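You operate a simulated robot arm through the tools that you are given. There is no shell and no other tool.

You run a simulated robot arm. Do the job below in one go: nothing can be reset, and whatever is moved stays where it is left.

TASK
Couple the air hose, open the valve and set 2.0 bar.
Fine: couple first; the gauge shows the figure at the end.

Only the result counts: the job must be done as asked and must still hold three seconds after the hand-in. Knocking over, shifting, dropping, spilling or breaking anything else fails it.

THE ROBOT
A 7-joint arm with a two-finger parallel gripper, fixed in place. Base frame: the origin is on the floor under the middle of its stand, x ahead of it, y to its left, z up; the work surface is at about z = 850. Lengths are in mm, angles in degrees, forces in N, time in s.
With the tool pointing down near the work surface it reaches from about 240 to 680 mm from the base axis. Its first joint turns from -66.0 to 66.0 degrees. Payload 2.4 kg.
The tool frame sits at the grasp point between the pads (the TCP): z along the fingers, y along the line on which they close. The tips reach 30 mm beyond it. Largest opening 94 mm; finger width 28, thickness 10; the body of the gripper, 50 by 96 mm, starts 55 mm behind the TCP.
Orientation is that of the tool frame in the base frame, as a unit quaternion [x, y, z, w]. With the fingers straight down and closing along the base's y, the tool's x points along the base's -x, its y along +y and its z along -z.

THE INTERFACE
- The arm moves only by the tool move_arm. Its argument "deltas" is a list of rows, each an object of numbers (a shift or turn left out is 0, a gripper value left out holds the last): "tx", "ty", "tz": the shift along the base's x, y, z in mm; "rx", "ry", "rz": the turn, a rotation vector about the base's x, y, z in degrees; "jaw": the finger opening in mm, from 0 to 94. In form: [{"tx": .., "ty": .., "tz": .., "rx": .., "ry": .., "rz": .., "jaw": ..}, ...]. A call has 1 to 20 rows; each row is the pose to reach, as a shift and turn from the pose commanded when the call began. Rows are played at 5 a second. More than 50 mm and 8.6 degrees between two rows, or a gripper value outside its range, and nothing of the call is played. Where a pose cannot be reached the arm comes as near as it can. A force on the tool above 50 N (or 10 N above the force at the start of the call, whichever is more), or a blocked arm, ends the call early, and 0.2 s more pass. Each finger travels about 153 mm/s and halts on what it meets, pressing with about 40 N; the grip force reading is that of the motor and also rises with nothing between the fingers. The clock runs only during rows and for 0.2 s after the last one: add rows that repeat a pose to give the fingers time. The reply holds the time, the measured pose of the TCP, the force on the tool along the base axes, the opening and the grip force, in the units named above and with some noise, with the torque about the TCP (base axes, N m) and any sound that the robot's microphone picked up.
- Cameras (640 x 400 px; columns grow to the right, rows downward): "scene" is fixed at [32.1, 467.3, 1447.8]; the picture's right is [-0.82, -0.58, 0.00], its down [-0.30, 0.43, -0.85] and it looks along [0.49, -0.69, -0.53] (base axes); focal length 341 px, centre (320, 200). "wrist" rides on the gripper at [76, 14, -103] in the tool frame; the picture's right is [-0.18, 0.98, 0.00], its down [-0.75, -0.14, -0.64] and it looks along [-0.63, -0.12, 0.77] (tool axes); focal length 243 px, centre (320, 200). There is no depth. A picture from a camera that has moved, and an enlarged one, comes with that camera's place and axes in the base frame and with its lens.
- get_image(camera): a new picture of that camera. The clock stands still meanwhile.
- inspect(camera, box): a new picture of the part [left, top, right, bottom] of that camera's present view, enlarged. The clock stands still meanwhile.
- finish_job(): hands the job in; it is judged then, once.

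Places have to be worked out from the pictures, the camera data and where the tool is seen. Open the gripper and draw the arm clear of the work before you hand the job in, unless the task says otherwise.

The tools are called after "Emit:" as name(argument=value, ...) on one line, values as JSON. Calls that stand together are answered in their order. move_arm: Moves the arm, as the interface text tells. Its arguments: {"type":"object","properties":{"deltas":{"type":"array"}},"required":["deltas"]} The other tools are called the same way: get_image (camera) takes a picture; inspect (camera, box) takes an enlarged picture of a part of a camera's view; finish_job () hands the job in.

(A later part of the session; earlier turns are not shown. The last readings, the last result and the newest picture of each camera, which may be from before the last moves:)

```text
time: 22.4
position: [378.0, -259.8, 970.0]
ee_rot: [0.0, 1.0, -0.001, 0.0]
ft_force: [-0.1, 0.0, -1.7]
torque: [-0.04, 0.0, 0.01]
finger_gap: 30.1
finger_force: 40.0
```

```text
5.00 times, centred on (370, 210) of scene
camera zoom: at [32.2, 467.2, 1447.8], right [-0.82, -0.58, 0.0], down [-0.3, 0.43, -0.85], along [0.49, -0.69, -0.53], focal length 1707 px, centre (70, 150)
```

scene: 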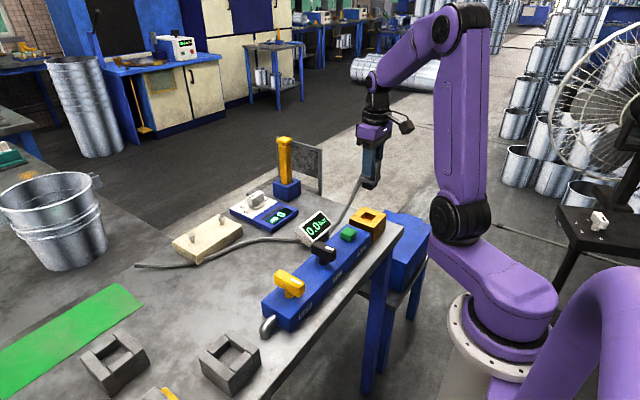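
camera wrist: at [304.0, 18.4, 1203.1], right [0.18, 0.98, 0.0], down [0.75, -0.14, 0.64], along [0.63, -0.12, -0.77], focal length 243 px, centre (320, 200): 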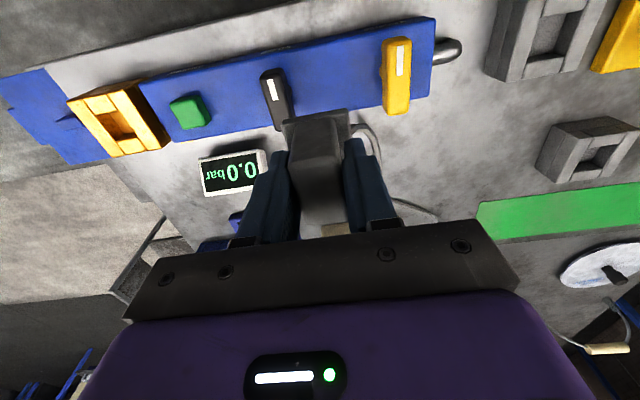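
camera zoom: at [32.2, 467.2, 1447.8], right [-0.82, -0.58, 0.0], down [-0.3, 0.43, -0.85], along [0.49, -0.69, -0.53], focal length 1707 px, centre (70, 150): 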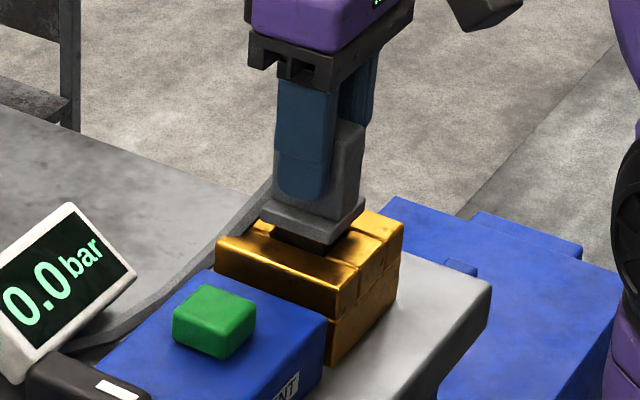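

Still no resistance at 970; the pin seems to be entering. I go on down in small steps.

Emit:
move_arm(deltas=[{"tz": -1.5}, {"tz": -3}, {"tz": -4.5}, {"tz": -6}, {"tz": -6}])

Emit:
inspect(camera="scene", box=[330, 170, 410, 250])

Emit:
inspect(camera="wrist", box=[250, 40, 390, 150])

```text
time: 23.6
position: [377.6, -260.9, 963.9]
ee_rot: [0.0, 1.0, 0.0, 0.0]
ft_force: [-0.3, 0.3, -2.7]
torque: [0.04, 0.01, 0.02]
finger_gap: 30.1
finger_force: 39.8
```

```text
5.00 times, centred on (370, 210) of scene
camera zoom: at [32.2, 467.2, 1447.8], right [-0.82, -0.58, 0.0], down [-0.3, 0.43, -0.85], along [0.49, -0.69, -0.53], focal length 1707 px, centre (70, 150)
```

zoom: 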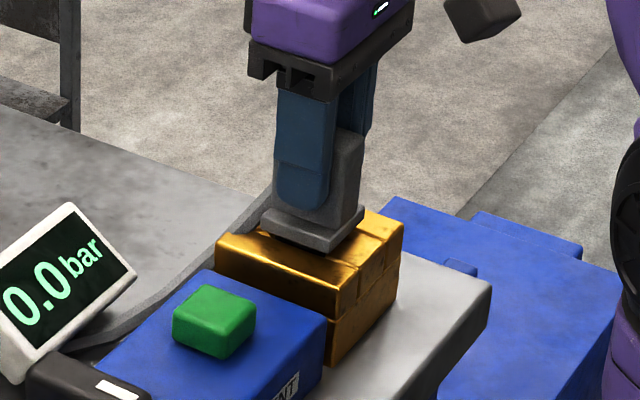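

```text
3.64 times, centred on (320, 95) of wrist
camera zoom: at [303.1, -247.5, 1066.7], right [0.18, 0.98, 0.0], down [0.75, -0.14, 0.64], along [0.63, -0.12, -0.77], focal length 882 px, centre (320, 582)
```

zoom: 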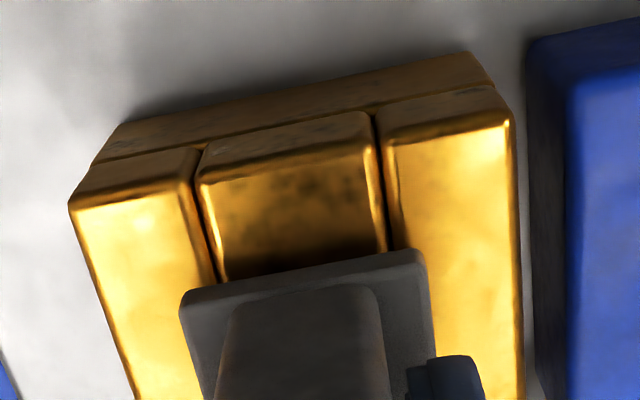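

No contact force yet, and the pin is inside the hole. I keep lowering toward seating.

Emit:
move_arm(deltas=[{"tz": -1.5}, {"tz": -3}, {"tz": -4.5}, {"tz": -6}, {"tz": -6}])

Emit:
inspect(camera="scene", box=[330, 170, 410, 250])

```text
time: 24.8
position: [377.6, -261.0, 960.3]
ee_rot: [0.001, 1.0, -0.001, 0.001]
ft_force: [-5.0, 3.3, 29.1]
torque: [0.06, 0.01, 0.01]
finger_gap: 30.1
finger_force: 39.7
```

```text
5.00 times, centred on (370, 210) of scene
camera zoom: at [31.6, 467.6, 1447.7], right [-0.82, -0.58, 0.0], down [-0.3, 0.43, -0.85], along [0.49, -0.69, -0.52], focal length 1707 px, centre (70, 150)
```

zoom: 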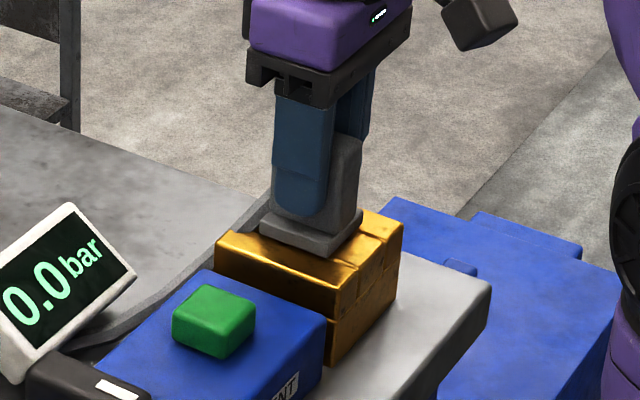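

Contact at about 32 N upward, with slight side forces (-5 x, +3 y). I zoom in to see whether the flange is seated or the pin is caught on an edge.

Emit:
inspect(camera="scene", box=[350, 195, 400, 235])

Emit:
inspect(camera="wrist", box=[250, 60, 390, 160])

```text
10.00 times, centred on (375, 215) of scene
camera zoom: at [31.6, 467.6, 1447.7], right [-0.82, -0.58, 0.0], down [-0.3, 0.43, -0.85], along [0.49, -0.69, -0.52], focal length 3414 px, centre (-230, 50)
```

zoom: 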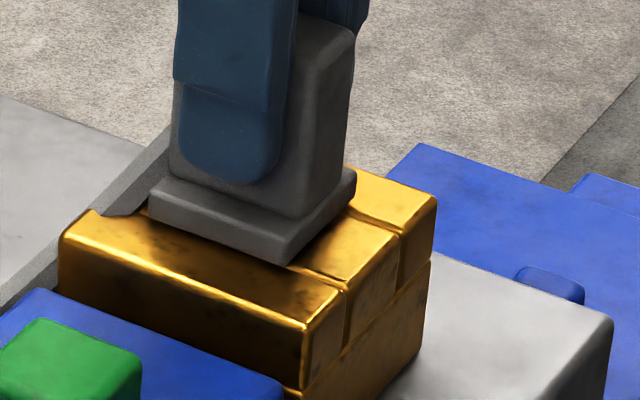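

```text
4.00 times, centred on (320, 110) of wrist
camera zoom: at [303.8, -247.8, 1061.8], right [0.18, 0.98, 0.0], down [0.75, -0.14, 0.64], along [0.63, -0.12, -0.76], focal length 970 px, centre (320, 560)
```

zoom: 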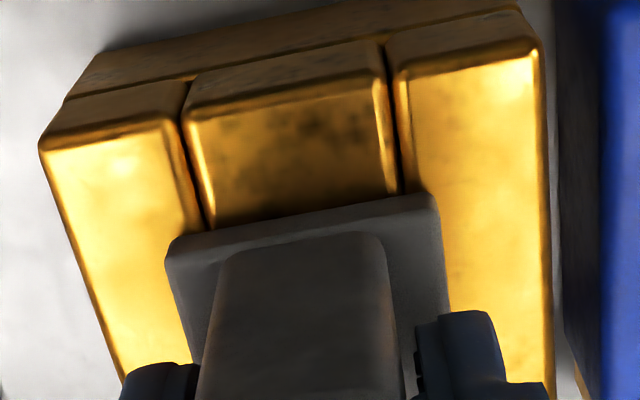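

The flange sits nearly on the socket, but I heard no click. I press a little further to see whether it is a detent or a hard stop.

Emit:
move_arm(deltas=[{"tz": -0.5}, {"tz": -0.9}, {"tz": -0.9}])

```text
time: 25.6
position: [378.8, -259.5, 960.1]
ee_rot: [0.0, 1.0, -0.002, 0.002]
ft_force: [2.6, 0.0, 29.6]
torque: [0.06, -0.25, -0.01]
finger_gap: 29.9
finger_force: 39.9
```

The force stayed at 30 N, which could mean either progress or the plug slipping in the grip. I check the pictures.

Emit:
inspect(camera="scene", box=[350, 195, 400, 235])

Emit:
inspect(camera="wrist", box=[250, 60, 390, 160])

Emit:
get_image(camera="wrist")

```text
10.00 times, centred on (375, 215) of scene
camera zoom: at [31.8, 467.5, 1447.7], right [-0.82, -0.58, 0.0], down [-0.3, 0.43, -0.85], along [0.49, -0.69, -0.52], focal length 3414 px, centre (-230, 50)
```

zoom: 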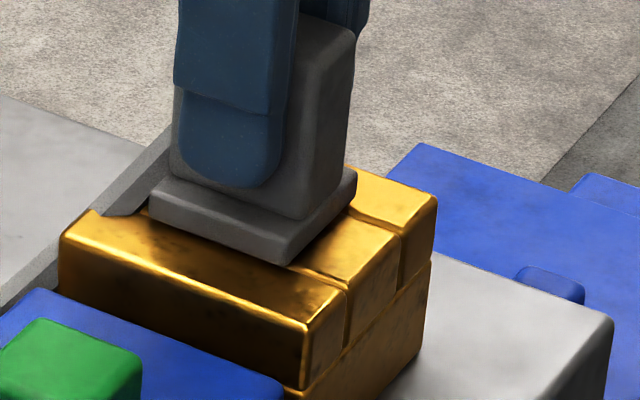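

```text
4.00 times, centred on (320, 110) of wrist
camera zoom: at [303.6, -247.7, 1060.3], right [0.18, 0.98, 0.0], down [0.75, -0.14, 0.64], along [0.63, -0.12, -0.76], focal length 970 px, centre (320, 560)
```

zoom: 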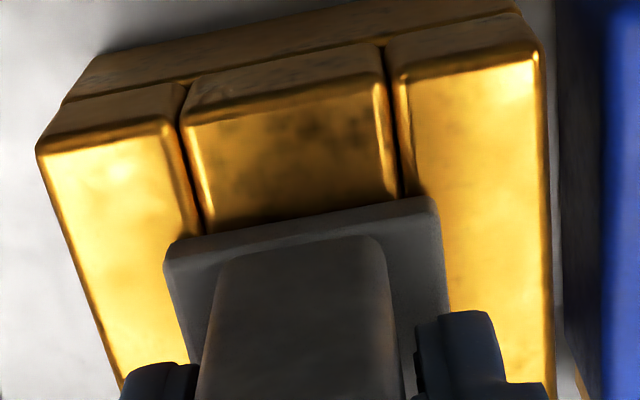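

```text
taken
camera wrist: at [303.6, -247.7, 1060.3], right [0.18, 0.98, 0.0], down [0.75, -0.14, 0.64], along [0.63, -0.12, -0.76], focal length 243 px, centre (320, 200)
```

wrist: 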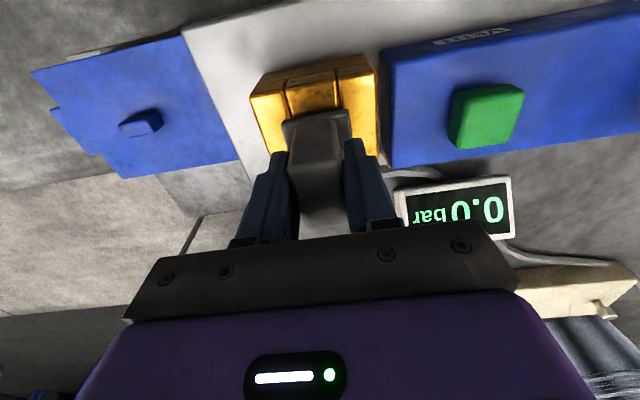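

The plug did not move; it slid slightly in the fingers under about 30 N, so it is at a stop. I wiggle it gently sideways while pressing to find out whether it is held by an edge or truly seated.

Emit:
move_arm(deltas=[{"tx": 0.8}, {"tx": 0}, {"tx": -0.8}, {"tx": -1.5}, {"tx": -0.8}, {"tx": 0}, {"ty": 0.8}, {"ty": 1.5}, {"ty": 0}, {"ty": -0.8}, {"ty": 0}])

Emit:
inspect(camera="scene", box=[350, 195, 400, 235])

```text
time: 28.0
position: [377.0, -260.6, 956.8]
ee_rot: [0.0, 1.0, 0.0, -0.001]
ft_force: [-5.0, -1.1, 29.8]
torque: [-0.01, 0.06, -0.02]
finger_gap: 30.1
finger_force: 40.1
```

```text
10.00 times, centred on (375, 215) of scene
camera zoom: at [31.6, 467.5, 1447.7], right [-0.82, -0.58, 0.0], down [-0.3, 0.43, -0.85], along [0.49, -0.69, -0.52], focal length 3414 px, centre (-230, 50)
```

zoom: 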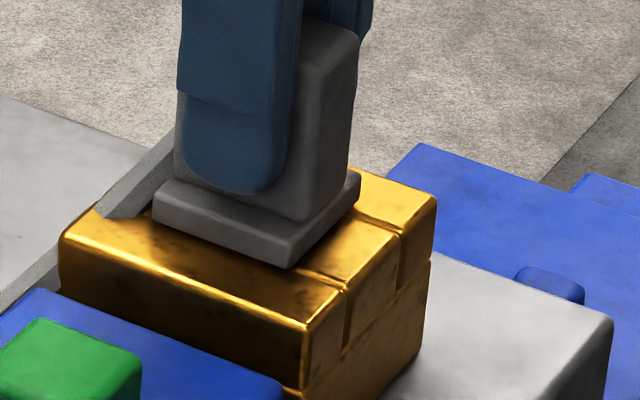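

The plug shifted slightly and the TCP is now at about 957. I release it, raise the arm a little, and look at how the flange sits on the socket.

Emit:
move_arm(deltas=[{"tz": 0.5, "jaw": 30}, {"tz": 0.5, "jaw": 50}, {"tz": 0.5, "jaw": 50}, {"tz": 20, "jaw": 50}, {"tz": 40, "jaw": 50}, {"tz": 60, "jaw": 50}, {"tz": 60, "jaw": 50}])

Emit:
inspect(camera="scene", box=[345, 180, 405, 235])

Emit:
inspect(camera="wrist", box=[250, 20, 390, 160])

```text
time: 29.6
position: [377.4, -260.8, 1019.5]
ee_rot: [0.0, 1.0, 0.0, 0.0]
ft_force: [-0.3, -0.3, 0.6]
torque: [0.01, -0.02, 0.0]
finger_gap: 49.8
finger_force: 0.1
```

```text
7.27 times, centred on (375, 208) of scene
camera zoom: at [32.1, 467.3, 1447.8], right [-0.82, -0.58, 0.0], down [-0.3, 0.43, -0.85], along [0.49, -0.69, -0.53], focal length 2483 px, centre (-80, 146)
```

zoom: 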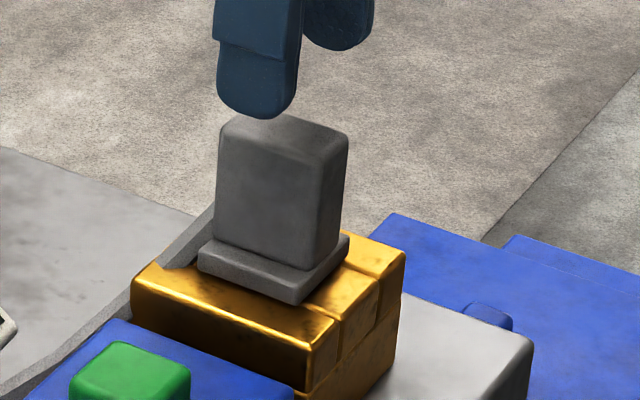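

```text
2.86 times, centred on (320, 90) of wrist
camera zoom: at [303.5, -248.6, 1120.8], right [0.18, 0.98, 0.0], down [0.75, -0.14, 0.64], along [0.63, -0.12, -0.77], focal length 693 px, centre (320, 514)
```

zoom: 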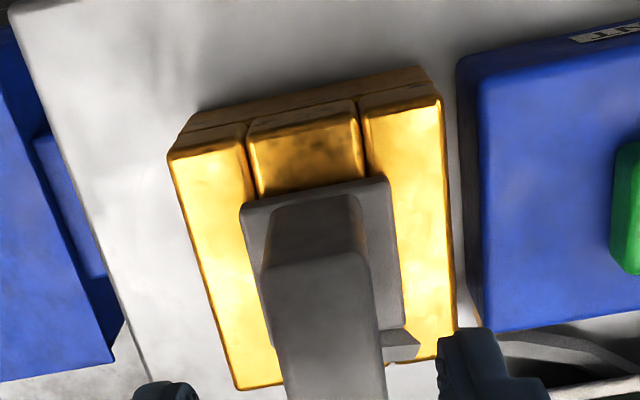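

The plug stands upright and centred on the socket. I zoom in on the flange–socket seam for any gap, and check the gauge and the other objects.

Emit:
inspect(camera="scene", box=[360, 205, 395, 230])

Emit:
get_image(camera="scene")

```text
16.00 times, centred on (378, 218) of scene
camera zoom: at [32.1, 467.3, 1447.8], right [-0.82, -0.58, 0.0], down [-0.3, 0.43, -0.85], along [0.49, -0.69, -0.53], focal length 5463 px, centre (-600, -80)
```

zoom: 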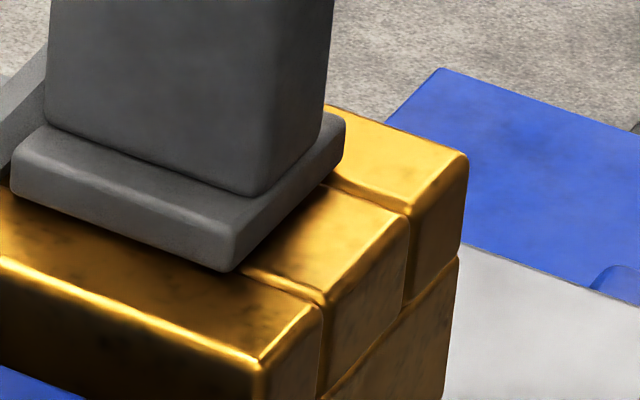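

```text
taken
```

scene: 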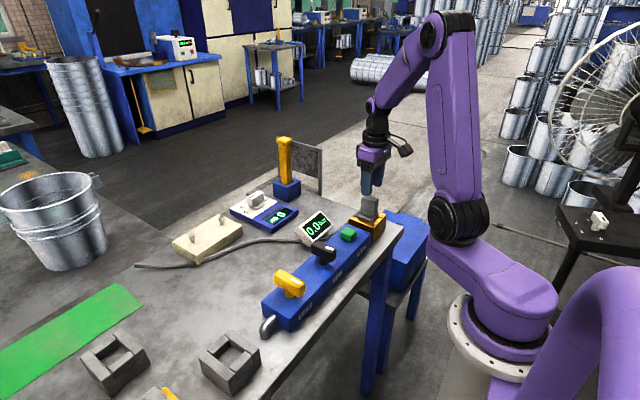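

The seam shows the flange flush on the socket, with nothing of the pin visible. To make sure it is fully home, I close the fingers and press gently on the plug's top.

Emit:
move_arm(deltas=[{"tx": 4, "tz": 5, "jaw": 0}, {"tx": 4, "tz": 5, "jaw": 0}, {"tx": 4, "tz": 5, "jaw": 0}, {"tx": 4, "tz": -5, "jaw": 0}, {"tx": 4, "tz": -14, "jaw": 0}, {"tx": 4, "tz": -18, "jaw": 0}, {"tx": 4, "tz": -20, "jaw": 0}, {"tx": 4, "tz": -22, "jaw": 0}, {"tx": 4, "tz": -24, "jaw": 0}, {"tx": 4, "tz": -26, "jaw": 0}])

Emit:
get_image(camera="wrist")

```text
time: 31.7
position: [382.0, -261.7, 997.3]
ee_rot: [0.0, 1.0, -0.002, 0.002]
ft_force: [-4.0, 2.2, 13.1]
torque: [0.09, 0.3, -0.02]
finger_gap: 0.0
finger_force: 32.9
stopped in row 10: the force on the tool passed its limit at 57 N (the readings are from after the stop); the commanded pose is now the measured one
```

```text
taken
camera wrist: at [307.2, -248.7, 1099.2], right [0.18, 0.98, 0.0], down [0.75, -0.14, 0.65], along [0.63, -0.12, -0.76], focal length 243 px, centre (320, 200)
```

wrist: 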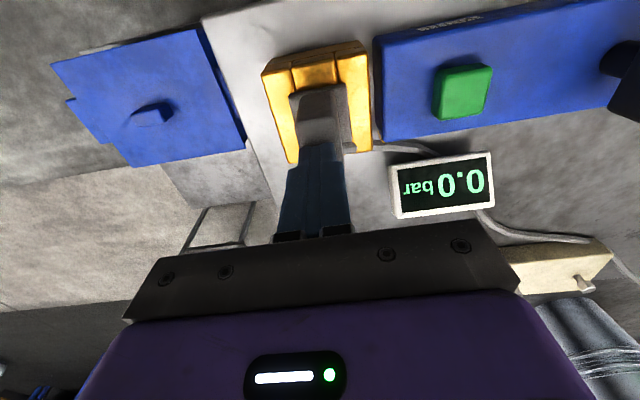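

The plug holds firm under 57 N, with its top at about z = 967, so it is seated; the gauge reads 0.0 bar. I rise, open the gripper and move to hover over the MAIN lever.

Emit:
move_arm(deltas=[{"tz": 20}, {"tz": 50}, {"tz": 70, "jaw": 60}, {"ty": 40, "tz": 75}, {"ty": 80, "tz": 75}, {"ty": 120, "tz": 75}, {"ty": 160, "tz": 75}, {"ty": 200, "tz": 75}, {"ty": 240, "tz": 75}, {"ty": 280, "tz": 75}, {"tx": -2, "ty": 320, "tz": 65}, {"tx": -2, "ty": 349, "tz": 55}, {"tx": -2, "ty": 349, "tz": 45}, {"tx": -2, "ty": 349, "tz": 45}])

Emit:
get_image(camera="wrist")

Emit:
inspect(camera="scene", box=[250, 170, 410, 330])

```text
time: 34.7
position: [379.4, 87.1, 1041.9]
ee_rot: [0.0, 1.0, -0.002, 0.002]
ft_force: [-0.4, -0.2, 0.3]
torque: [0.01, -0.04, 0.0]
finger_gap: 60.1
finger_force: 0.1
```

```text
taken
camera wrist: at [305.4, 100.9, 1143.4], right [0.18, 0.98, 0.0], down [0.75, -0.14, 0.65], along [0.63, -0.12, -0.76], focal length 243 px, centre (320, 200)
```

wrist: 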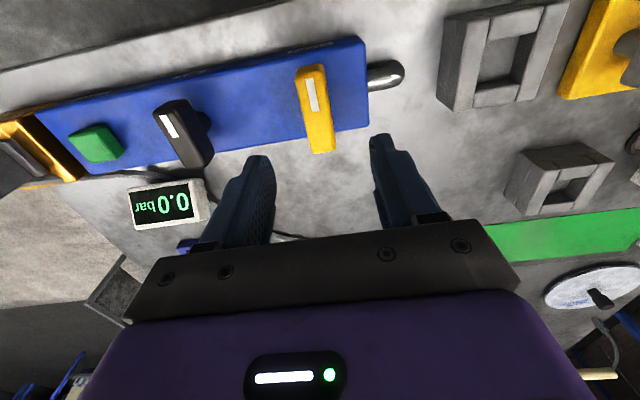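

```text
2.50 times, centred on (330, 250) of scene
camera zoom: at [32.1, 467.3, 1447.8], right [-0.82, -0.58, 0.0], down [-0.3, 0.43, -0.85], along [0.49, -0.69, -0.53], focal length 854 px, centre (295, 75)
```

zoom: 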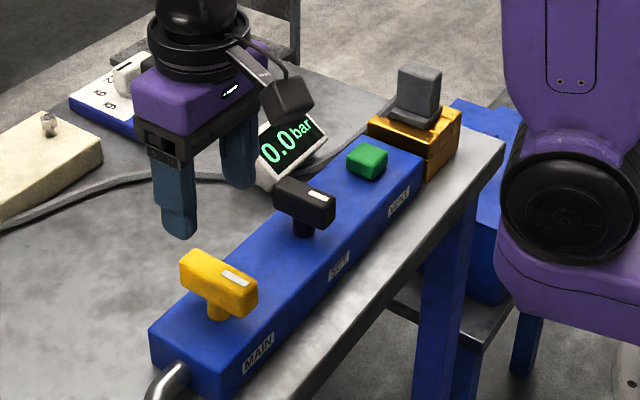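

I zoom on the MAIN lever to locate its centre and height.

Emit:
inspect(camera="wrist", box=[240, 20, 420, 180])

Emit:
inspect(camera="wrist", box=[120, 60, 260, 200])

Emit:
inspect(camera="scene", box=[265, 250, 325, 310])

```text
2.50 times, centred on (330, 100) of wrist
camera zoom: at [305.4, 100.9, 1143.4], right [0.18, 0.98, 0.0], down [0.75, -0.14, 0.65], along [0.63, -0.12, -0.76], focal length 606 px, centre (295, 450)
```

zoom: 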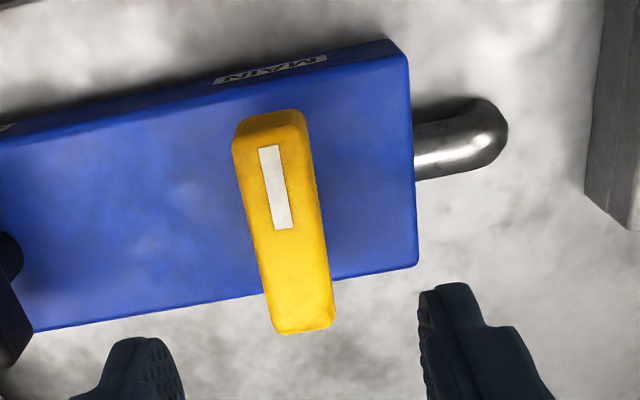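

```text
2.86 times, centred on (190, 130) of wrist
camera zoom: at [305.4, 100.9, 1143.4], right [0.18, 0.98, 0.0], down [0.75, -0.14, 0.65], along [0.63, -0.12, -0.76], focal length 693 px, centre (691, 400)
```

zoom: 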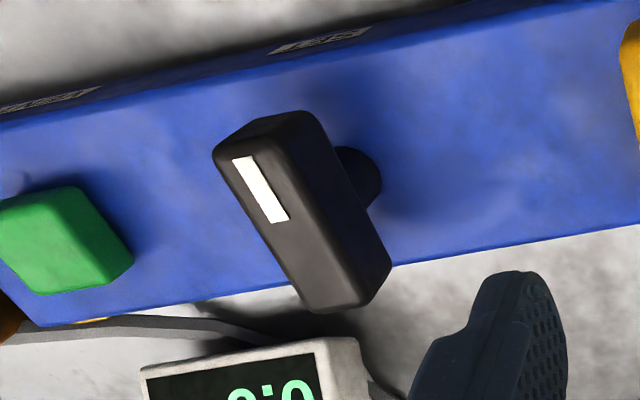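

```text
6.67 times, centred on (295, 280) of scene
camera zoom: at [32.1, 467.3, 1447.8], right [-0.82, -0.58, 0.0], down [-0.3, 0.43, -0.85], along [0.49, -0.69, -0.53], focal length 2276 px, centre (487, -333)
```

zoom: 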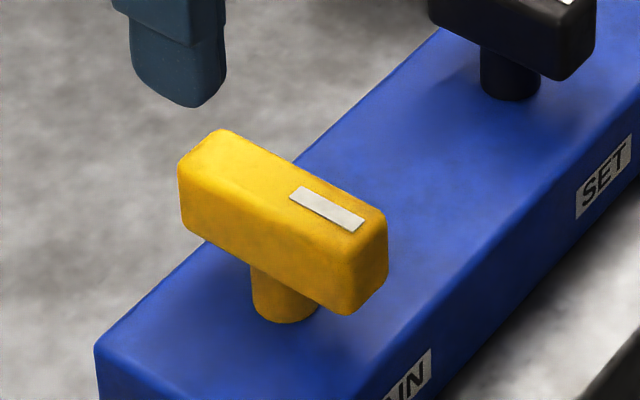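

The lever's handle spans x 347–411, y 75–96, with its top at z ≈ 947, so its centre is about (379, 85). I lower the open fingers around it.

Emit:
move_arm(deltas=[{"tx": -1, "ty": -2, "tz": -25}, {"tx": -1, "ty": -2, "tz": -50}, {"tx": -1, "ty": -2, "tz": -75}, {"tx": -1, "ty": -2, "tz": -87}, {"tx": -1, "ty": -2, "tz": -93}, {"tx": -1, "ty": -2, "tz": -93}])

Emit:
get_image(camera="wrist")

Emit:
inspect(camera="scene", box=[250, 230, 340, 320])

```text
time: 36.1
position: [378.2, 84.6, 948.6]
ee_rot: [0.0, 1.0, -0.002, 0.002]
ft_force: [-0.2, 0.1, 0.2]
torque: [0.02, 0.02, -0.01]
finger_gap: 59.8
finger_force: 0.1
```

```text
taken
camera wrist: at [304.5, 97.7, 1050.9], right [0.18, 0.98, 0.0], down [0.75, -0.14, 0.65], along [0.63, -0.12, -0.76], focal length 243 px, centre (320, 200)
```

wrist: 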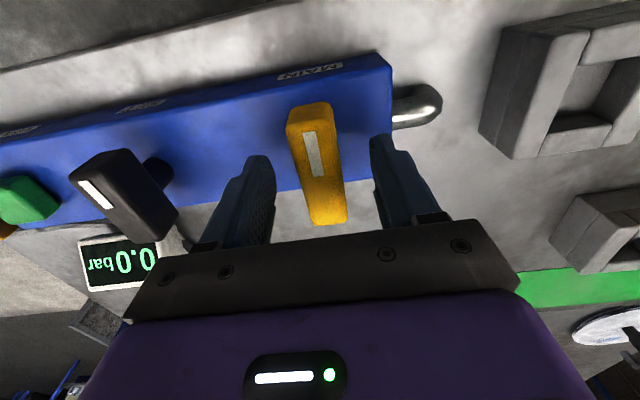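

```text
4.44 times, centred on (295, 275) of scene
camera zoom: at [32.1, 467.3, 1447.8], right [-0.82, -0.58, 0.0], down [-0.3, 0.43, -0.85], along [0.49, -0.69, -0.53], focal length 1517 px, centre (431, -133)
```

zoom: 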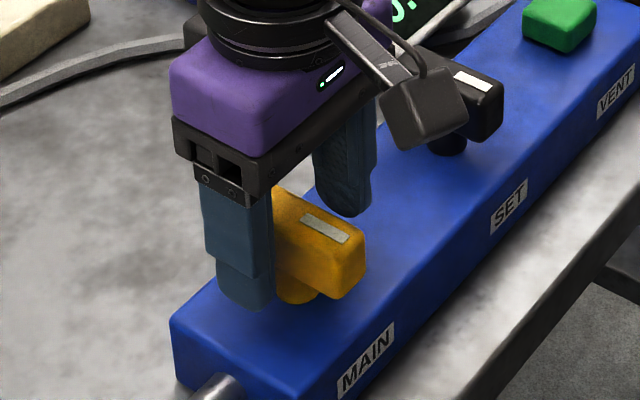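

The fingers straddle the lever with the tips clear of the manifold. I close the gripper on it.

Emit:
move_arm(deltas=[{"jaw": 40}, {"jaw": 15}, {"jaw": 10}, {"jaw": 10}])

```text
time: 37.1
position: [378.6, 85.1, 948.8]
ee_rot: [0.0, 1.0, -0.001, 0.003]
ft_force: [-2.9, 4.0, 39.5]
torque: [0.66, 1.3, 0.01]
finger_gap: 23.8
finger_force: 45.1
```

The lever is gripped at 24 mm, but there is an unexpected 40 N upward force. I check the pictures before doing anything else.

Emit:
inspect(camera="wrist", box=[220, 80, 420, 240])

Emit:
inspect(camera="scene", box=[250, 230, 340, 320])

```text
2.50 times, centred on (320, 160) of wrist
camera zoom: at [304.5, 98.1, 1051.6], right [0.18, 0.98, 0.0], down [0.75, -0.14, 0.65], along [0.64, -0.12, -0.76], focal length 606 px, centre (320, 300)
```

zoom: 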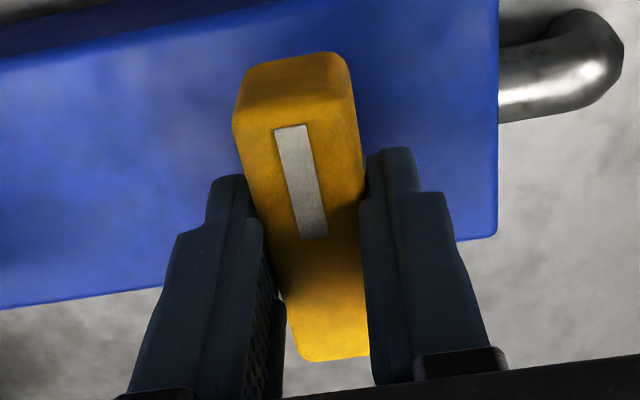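

```text
4.44 times, centred on (295, 275) of scene
camera zoom: at [31.6, 467.2, 1447.8], right [-0.82, -0.58, 0.0], down [-0.3, 0.43, -0.85], along [0.49, -0.69, -0.53], focal length 1517 px, centre (431, -133)
```

zoom: 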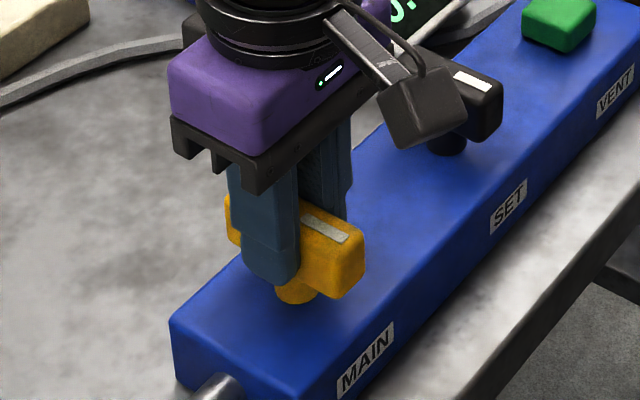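

The grip on the handle looks right. I relieve the vertical preload by raising slightly and read the force again.

Emit:
move_arm(deltas=[{"tz": 0.7}, {"tz": 1.5}, {"tz": 1.5}])

```text
time: 37.9
position: [380.3, 85.5, 949.6]
ee_rot: [0.0, 1.0, -0.001, 0.002]
ft_force: [2.4, 2.0, -10.2]
torque: [0.83, -1.29, -0.03]
finger_gap: 23.7
finger_force: 45.0
```

The preload is nearly gone. I test a small turn (+6° about z, counter-clockwise from above) and watch the torque.

Emit:
move_arm(deltas=[{"tz": -0.3, "rz": 2}, {"tz": -0.3, "rz": 4}, {"tz": -0.3, "rz": 6}, {"tz": -0.3, "rz": 6}])

Emit:
inspect(camera="wrist", box=[220, 80, 420, 240])

```text
time: 38.9
position: [378.8, 84.5, 949.7]
ee_rot: [-0.051, 0.999, -0.002, 0.001]
ft_force: [2.3, 8.6, -7.6]
torque: [0.26, 0.23, -1.8]
finger_gap: 26.0
finger_force: 45.0
```

```text
2.50 times, centred on (320, 160) of wrist
camera zoom: at [303.2, 90.2, 1052.1], right [0.08, 1.0, 0.0], down [0.76, -0.06, 0.64], along [0.64, -0.05, -0.76], focal length 606 px, centre (320, 300)
```

zoom: 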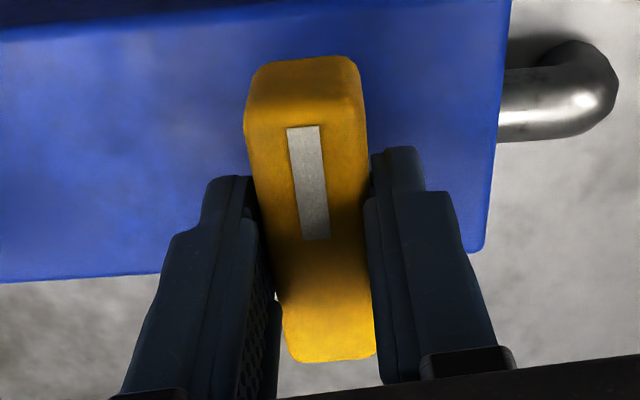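

The lever did not turn with the fingers and the torque reached -1.8 N·m, so this direction looks blocked. I return and try the other way.

Emit:
move_arm(deltas=[{"rz": -3}, {"rz": -6}, {"rz": -9}, {"rz": -12}, {"rz": -12}])

Emit:
inspect(camera="wrist", box=[220, 80, 420, 240])

```text
time: 40.1
position: [378.6, 84.2, 950.4]
ee_rot: [0.053, 0.999, -0.002, 0.002]
ft_force: [-5.1, 2.9, 15.9]
torque: [0.71, 1.29, -0.02]
finger_gap: 23.9
finger_force: 45.3
```

```text
2.50 times, centred on (320, 160) of wrist
camera zoom: at [306.1, 106.3, 1052.0], right [0.29, 0.96, 0.0], down [0.73, -0.22, 0.64], along [0.62, -0.19, -0.76], focal length 606 px, centre (320, 300)
```

zoom: 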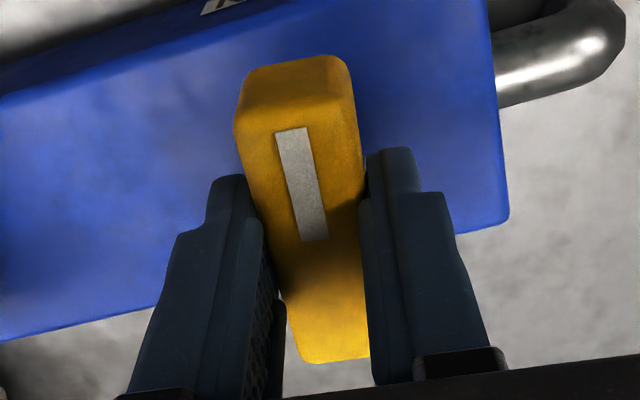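

The lever follows freely in the clockwise direction. I keep turning toward 90°.

Emit:
move_arm(deltas=[{"tz": 0.4, "rz": -6}, {"tz": 0.4, "rz": -12}, {"tz": 0.4, "rz": -18}, {"tz": 0.4, "rz": -24}, {"tz": 0.4, "rz": -30}, {"tz": 0.4, "rz": -36}, {"tz": 0.4, "rz": -42}, {"tz": 0.4, "rz": -42}])

Emit:
get_image(camera="wrist")

Emit:
inspect(camera="scene", box=[250, 200, 390, 320])

```text
time: 41.9
position: [379.1, 86.0, 950.4]
ee_rot: [0.408, 0.913, -0.002, 0.0]
ft_force: [1.2, 12.1, -27.0]
torque: [0.07, -0.97, 0.03]
finger_gap: 23.9
finger_force: 44.5
```

```text
taken
camera wrist: at [340.8, 151.2, 1052.2], right [0.85, 0.52, 0.0], down [0.4, -0.65, 0.65], along [0.33, -0.55, -0.76], focal length 243 px, centre (320, 200)
```

wrist: 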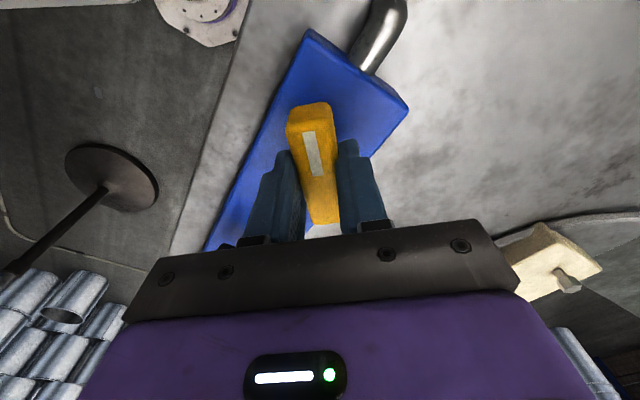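

```text
3.33 times, centred on (320, 260) of scene
camera zoom: at [32.4, 467.7, 1447.7], right [-0.82, -0.58, 0.0], down [-0.3, 0.43, -0.85], along [0.49, -0.69, -0.53], focal length 1138 px, centre (320, 0)
```

zoom: 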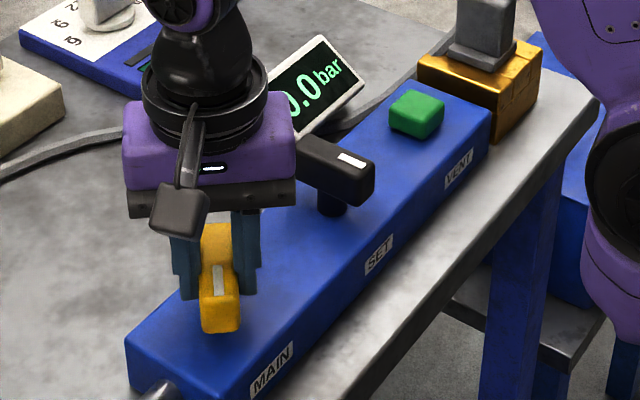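

The lever is at about 48° and moving freely. I correct the small vertical preload and continue to 90°.

Emit:
move_arm(deltas=[{"tz": -0.6, "ty": 0.3, "rz": -6}, {"tz": -0.6, "ty": 0.3, "rz": -12}, {"tz": -0.6, "ty": 0.3, "rz": -18}, {"tz": -0.6, "ty": 0.3, "rz": -24}, {"tz": -0.6, "ty": 0.3, "rz": -30}, {"tz": -0.6, "ty": 0.3, "rz": -36}, {"tz": -0.6, "ty": 0.3, "rz": -42}, {"tz": -0.6, "ty": 0.3, "rz": -42}])

Emit:
get_image(camera="wrist")

Emit:
get_image(camera="scene")

```text
time: 43.7
position: [380.6, 86.5, 950.0]
ee_rot: [0.707, 0.707, -0.001, 0.001]
ft_force: [3.5, 18.8, 23.7]
torque: [-0.38, -0.01, 0.04]
finger_gap: 23.6
finger_force: 45.8
```

```text
taken
camera wrist: at [396.1, 161.2, 1052.2], right [0.98, -0.18, 0.0], down [-0.14, -0.75, 0.64], along [-0.12, -0.63, -0.76], focal length 243 px, centre (320, 200)
```

wrist: 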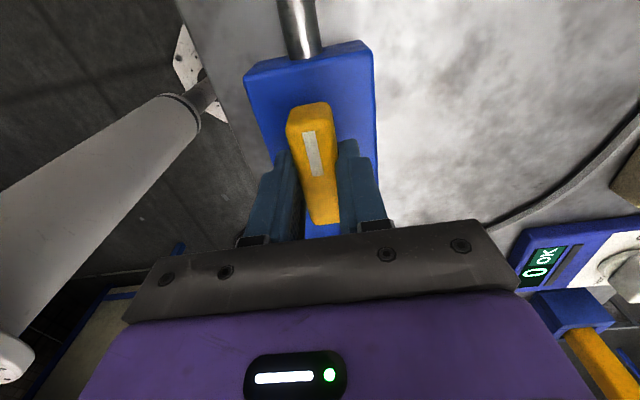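

```text
taken
```

scene: 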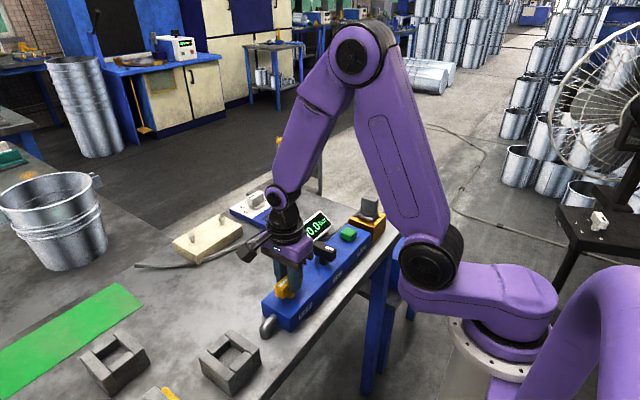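

The lever is now along the manifold (90°) with no resisting torque. I turn a few degrees more to feel for the end stop.

Emit:
move_arm(deltas=[{"tz": 0.4, "ty": 0.5, "rz": -2}, {"tz": 0.4, "ty": 0.5, "rz": -4}, {"tz": 0.4, "ty": 0.5, "rz": -4}])

Emit:
inspect(camera="scene", box=[250, 200, 390, 320])

```text
time: 44.5
position: [380.7, 85.5, 951.3]
ee_rot: [0.731, 0.683, -0.003, 0.0]
ft_force: [8.2, 9.1, 17.6]
torque: [-0.4, -0.29, 1.78]
finger_gap: 25.0
finger_force: 44.6
```

```text
3.33 times, centred on (320, 260) of scene
camera zoom: at [32.1, 467.5, 1447.7], right [-0.82, -0.58, 0.0], down [-0.3, 0.43, -0.85], along [0.49, -0.69, -0.53], focal length 1138 px, centre (320, 0)
```

zoom: 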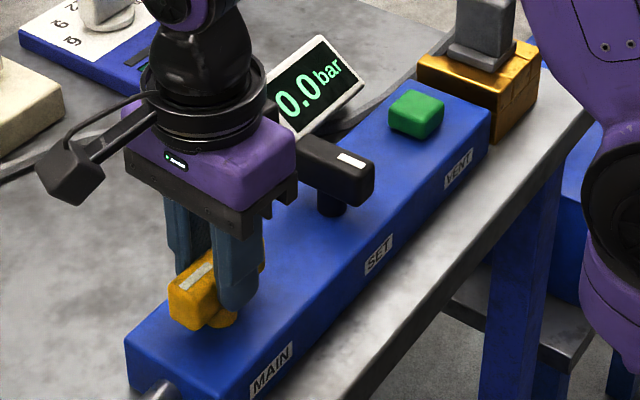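

There is an end stop at 90° (1.8 N·m), so MAIN is fully open. I relieve the torque, release the lever, rise and turn the tool back.

Emit:
move_arm(deltas=[{"rz": 4}, {"rz": 4, "jaw": 24}, {"rz": 4, "jaw": 60}, {"rz": 4, "jaw": 60}, {"rz": 4, "tz": 10}, {"rz": 4, "tz": 40}, {"rz": 4, "tz": 80}, {"rz": 4, "tz": 100}, {"rz": 4, "tz": 100}])

Emit:
inspect(camera="scene", box=[250, 200, 390, 320])

```text
time: 46.5
position: [379.2, 85.8, 1050.1]
ee_rot: [0.707, 0.707, -0.003, 0.0]
ft_force: [0.1, 0.7, -0.1]
torque: [0.01, 0.02, -0.01]
finger_gap: 60.0
finger_force: 0.1
```

```text
3.33 times, centred on (320, 260) of scene
camera zoom: at [32.1, 467.3, 1447.8], right [-0.82, -0.58, 0.0], down [-0.3, 0.43, -0.85], along [0.49, -0.69, -0.53], focal length 1138 px, centre (320, 0)
```

zoom: 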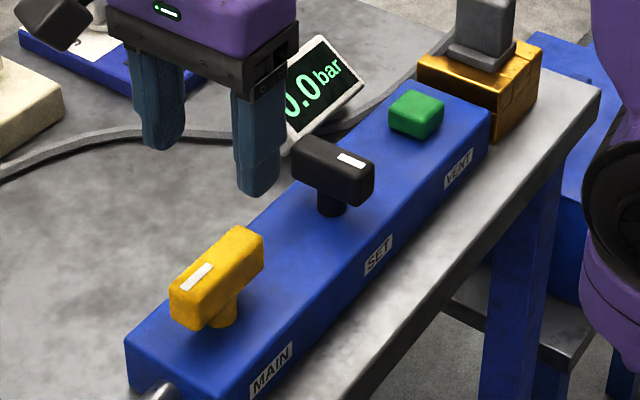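

MAIN stays open along the manifold. I rotate the tool back by 90° while moving above the SET knob.

Emit:
move_arm(deltas=[{"rz": 8, "ty": -10}, {"rz": 16, "ty": -20}, {"rz": 24, "ty": -30}, {"rz": 32, "ty": -40}, {"rz": 40, "ty": -50}, {"rz": 48, "ty": -60}, {"rz": 56, "ty": -70}, {"rz": 64, "ty": -80}, {"rz": 72, "ty": -90}, {"rz": 80, "ty": -100}, {"rz": 86, "ty": -112, "tx": 1}, {"rz": 90, "ty": -124, "tx": 2}, {"rz": 90, "ty": -124, "tx": 2}, {"rz": 90, "ty": -124, "tx": 2}])

Emit:
get_image(camera="wrist")

Emit:
inspect(camera="wrist", box=[220, 20, 420, 200])

Emit:
get_image(camera="scene")

```text
time: 49.5
position: [381.4, -39.0, 1050.2]
ee_rot: [0.0, 1.0, -0.001, 0.002]
ft_force: [0.3, -0.4, -1.0]
torque: [0.0, 0.03, 0.02]
finger_gap: 60.1
finger_force: 0.0
```

```text
taken
camera wrist: at [306.1, -24.8, 1152.2], right [0.18, 0.98, 0.0], down [0.75, -0.14, 0.65], along [0.63, -0.12, -0.76], focal length 243 px, centre (320, 200)
```

wrist: 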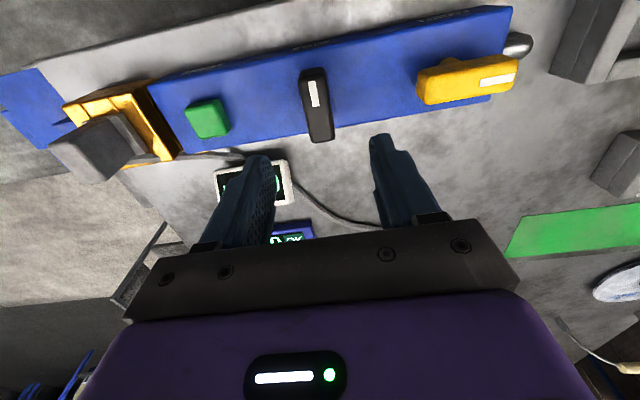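

```text
2.22 times, centred on (320, 110) of wrist
camera zoom: at [306.1, -24.8, 1152.2], right [0.18, 0.98, 0.0], down [0.75, -0.14, 0.65], along [0.63, -0.12, -0.76], focal length 539 px, centre (320, 400)
```

zoom: 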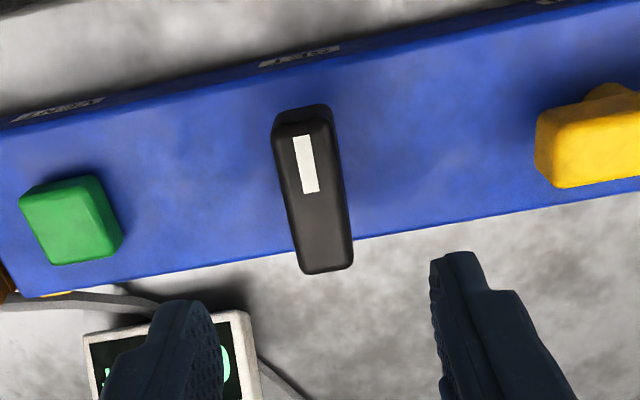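

```text
taken
```

scene: 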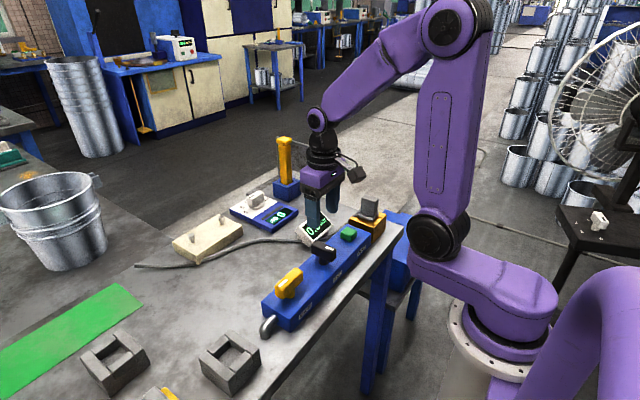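

The SET knob's handle is centred near (378, -39), top at about z = 947. I lower the open fingers around it.

Emit:
move_arm(deltas=[{"tx": -2.5, "ty": -1.2, "tz": -30}, {"tx": -2.5, "ty": -1.2, "tz": -60}, {"tx": -2.5, "ty": -1.2, "tz": -85}, {"tx": -2.5, "ty": -1.2, "tz": -94}, {"tx": -2.5, "ty": -1.2, "tz": -98}, {"tx": -2.5, "ty": -1.2, "tz": -98}])

Emit:
inspect(camera="wrist", box=[220, 60, 420, 240])

Emit:
inspect(camera="scene", box=[270, 200, 370, 290])

```text
time: 50.9
position: [377.7, -38.4, 952.0]
ee_rot: [0.001, 1.0, -0.001, 0.002]
ft_force: [-0.1, -0.5, -0.2]
torque: [0.01, 0.0, 0.0]
finger_gap: 59.9
finger_force: 0.0
```

```text
2.22 times, centred on (320, 150) of wrist
camera zoom: at [303.3, -25.8, 1054.1], right [0.18, 0.98, 0.0], down [0.75, -0.14, 0.65], along [0.63, -0.12, -0.76], focal length 539 px, centre (320, 311)
```

zoom: 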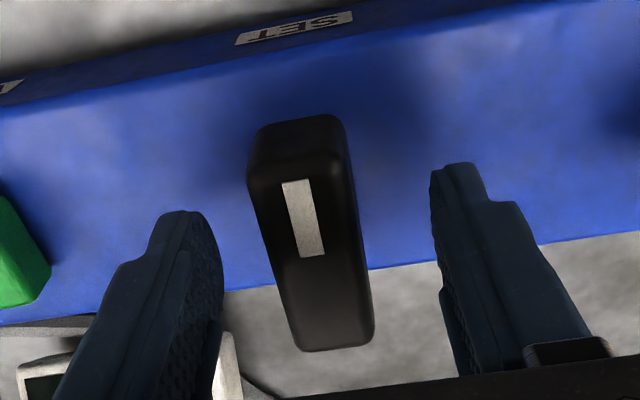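

```text
4.44 times, centred on (320, 245) of scene
camera zoom: at [32.1, 467.3, 1447.8], right [-0.82, -0.58, 0.0], down [-0.3, 0.43, -0.85], along [0.49, -0.69, -0.53], focal length 1517 px, centre (320, 0)
```

zoom: 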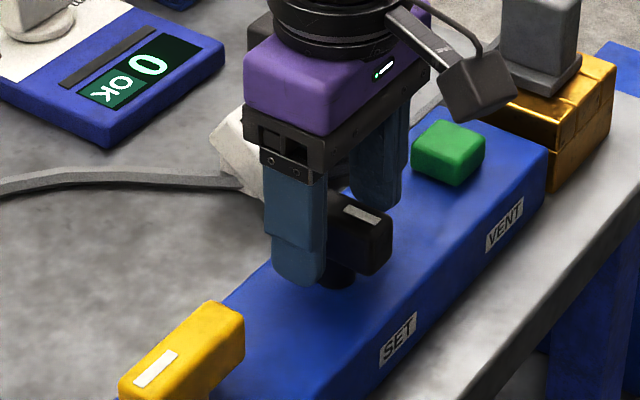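

The fingers are around the SET knob and clear of everything. I close on it.

Emit:
move_arm(deltas=[{"jaw": 40}, {"jaw": 15}, {"jaw": 10}, {"jaw": 10}])

Emit:
get_image(camera="wrist")

```text
time: 51.9
position: [378.0, -40.7, 952.9]
ee_rot: [0.001, 1.0, -0.002, 0.001]
ft_force: [-0.1, -14.6, -4.9]
torque: [0.22, -0.11, -0.05]
finger_gap: 23.7
finger_force: 45.5
```

```text
taken
camera wrist: at [303.3, -26.7, 1054.1], right [0.19, 0.98, 0.0], down [0.75, -0.14, 0.65], along [0.63, -0.12, -0.76], focal length 243 px, centre (320, 200)
```

wrist: 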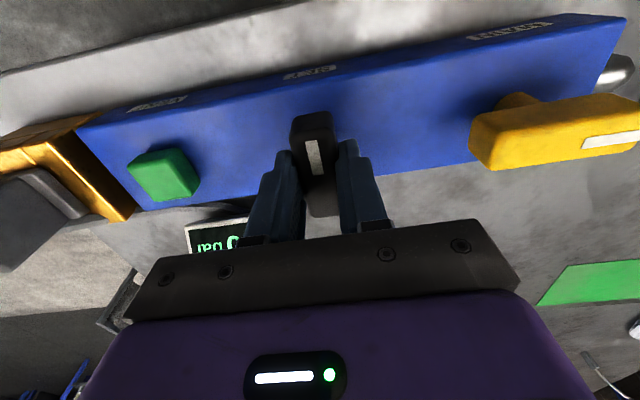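

It is gripped. I relieve the small sideways preload and test a clockwise turn of 10°, then look at the gauge.

Emit:
move_arm(deltas=[{"ty": -0.6}, {"ty": -0.6, "rz": -3}, {"ty": -0.6, "rz": -6}, {"ty": -0.6, "rz": -10}, {"ty": -0.6, "rz": -10}])

Emit:
get_image(camera="wrist")

Emit:
inspect(camera="scene", box=[270, 180, 370, 280])

```text
time: 53.1
position: [377.2, -40.1, 952.0]
ee_rot: [0.088, 0.996, -0.001, 0.003]
ft_force: [-11.4, -7.7, 17.6]
torque: [0.23, -0.16, -0.02]
finger_gap: 23.9
finger_force: 45.4
```

```text
taken
camera wrist: at [307.2, -13.4, 1054.2], right [0.35, 0.94, 0.0], down [0.72, -0.27, 0.64], along [0.6, -0.23, -0.76], focal length 243 px, centre (320, 200)
```

wrist: 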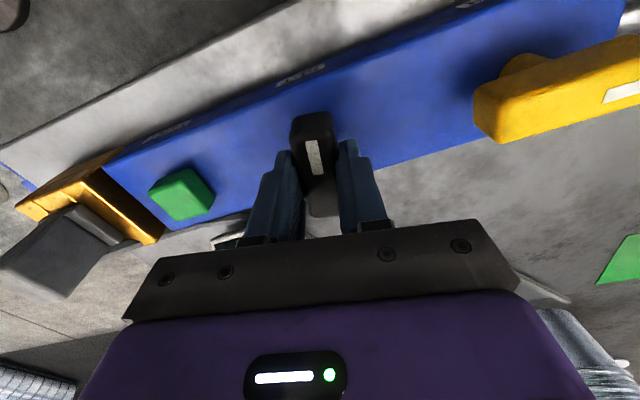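

```text
4.00 times, centred on (320, 230) of scene
camera zoom: at [31.6, 467.0, 1447.9], right [-0.82, -0.58, 0.0], down [-0.3, 0.43, -0.85], along [0.49, -0.69, -0.53], focal length 1366 px, centre (320, 80)
```

zoom: 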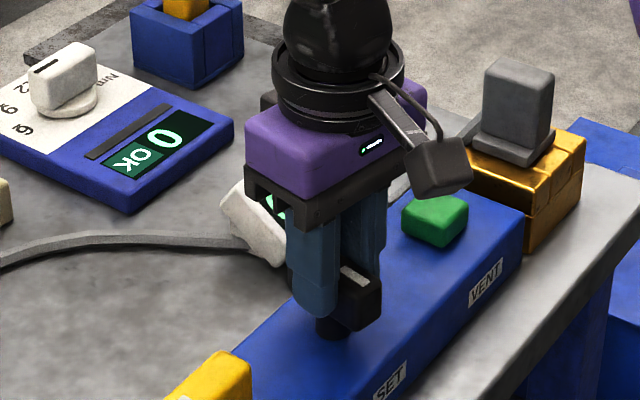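

The knob turns freely clockwise. I continue to about 30° and check whether the gauge is readable from there.

Emit:
move_arm(deltas=[{"tx": -0.3, "ty": -0.3, "tz": 0.4, "rz": -5}, {"tx": -0.3, "ty": -0.3, "tz": 0.4, "rz": -10}, {"tx": -0.3, "ty": -0.3, "tz": 0.4, "rz": -15}, {"tx": -0.3, "ty": -0.3, "tz": 0.4, "rz": -20}, {"tx": -0.3, "ty": -0.3, "tz": 0.4, "rz": -20}])

Emit:
get_image(camera="wrist")

Emit:
inspect(camera="scene", box=[270, 180, 370, 280])

```text
time: 54.3
position: [377.1, -38.8, 952.3]
ee_rot: [0.259, 0.966, -0.003, 0.002]
ft_force: [0.2, 6.7, -2.0]
torque: [0.98, 0.5, -0.02]
finger_gap: 23.8
finger_force: 45.0
```

```text
taken
camera wrist: at [321.1, 10.4, 1054.1], right [0.65, 0.76, 0.0], down [0.58, -0.5, 0.65], along [0.49, -0.42, -0.76], focal length 243 px, centre (320, 200)
```

wrist: 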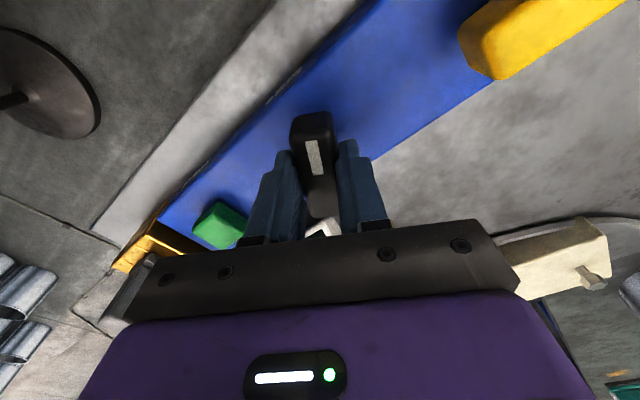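

```text
4.00 times, centred on (320, 230) of scene
camera zoom: at [32.2, 467.4, 1447.8], right [-0.82, -0.58, 0.0], down [-0.3, 0.43, -0.85], along [0.49, -0.69, -0.53], focal length 1366 px, centre (320, 80)
```

zoom: 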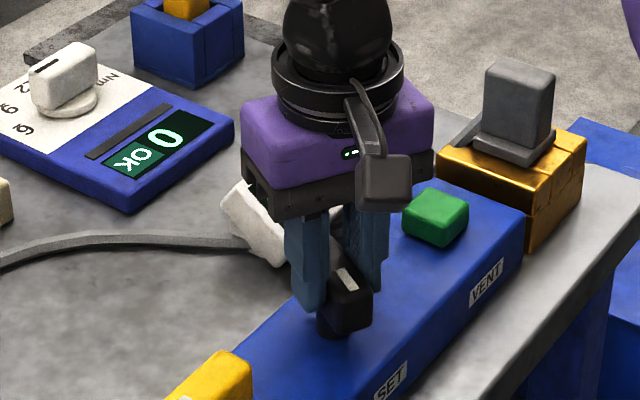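

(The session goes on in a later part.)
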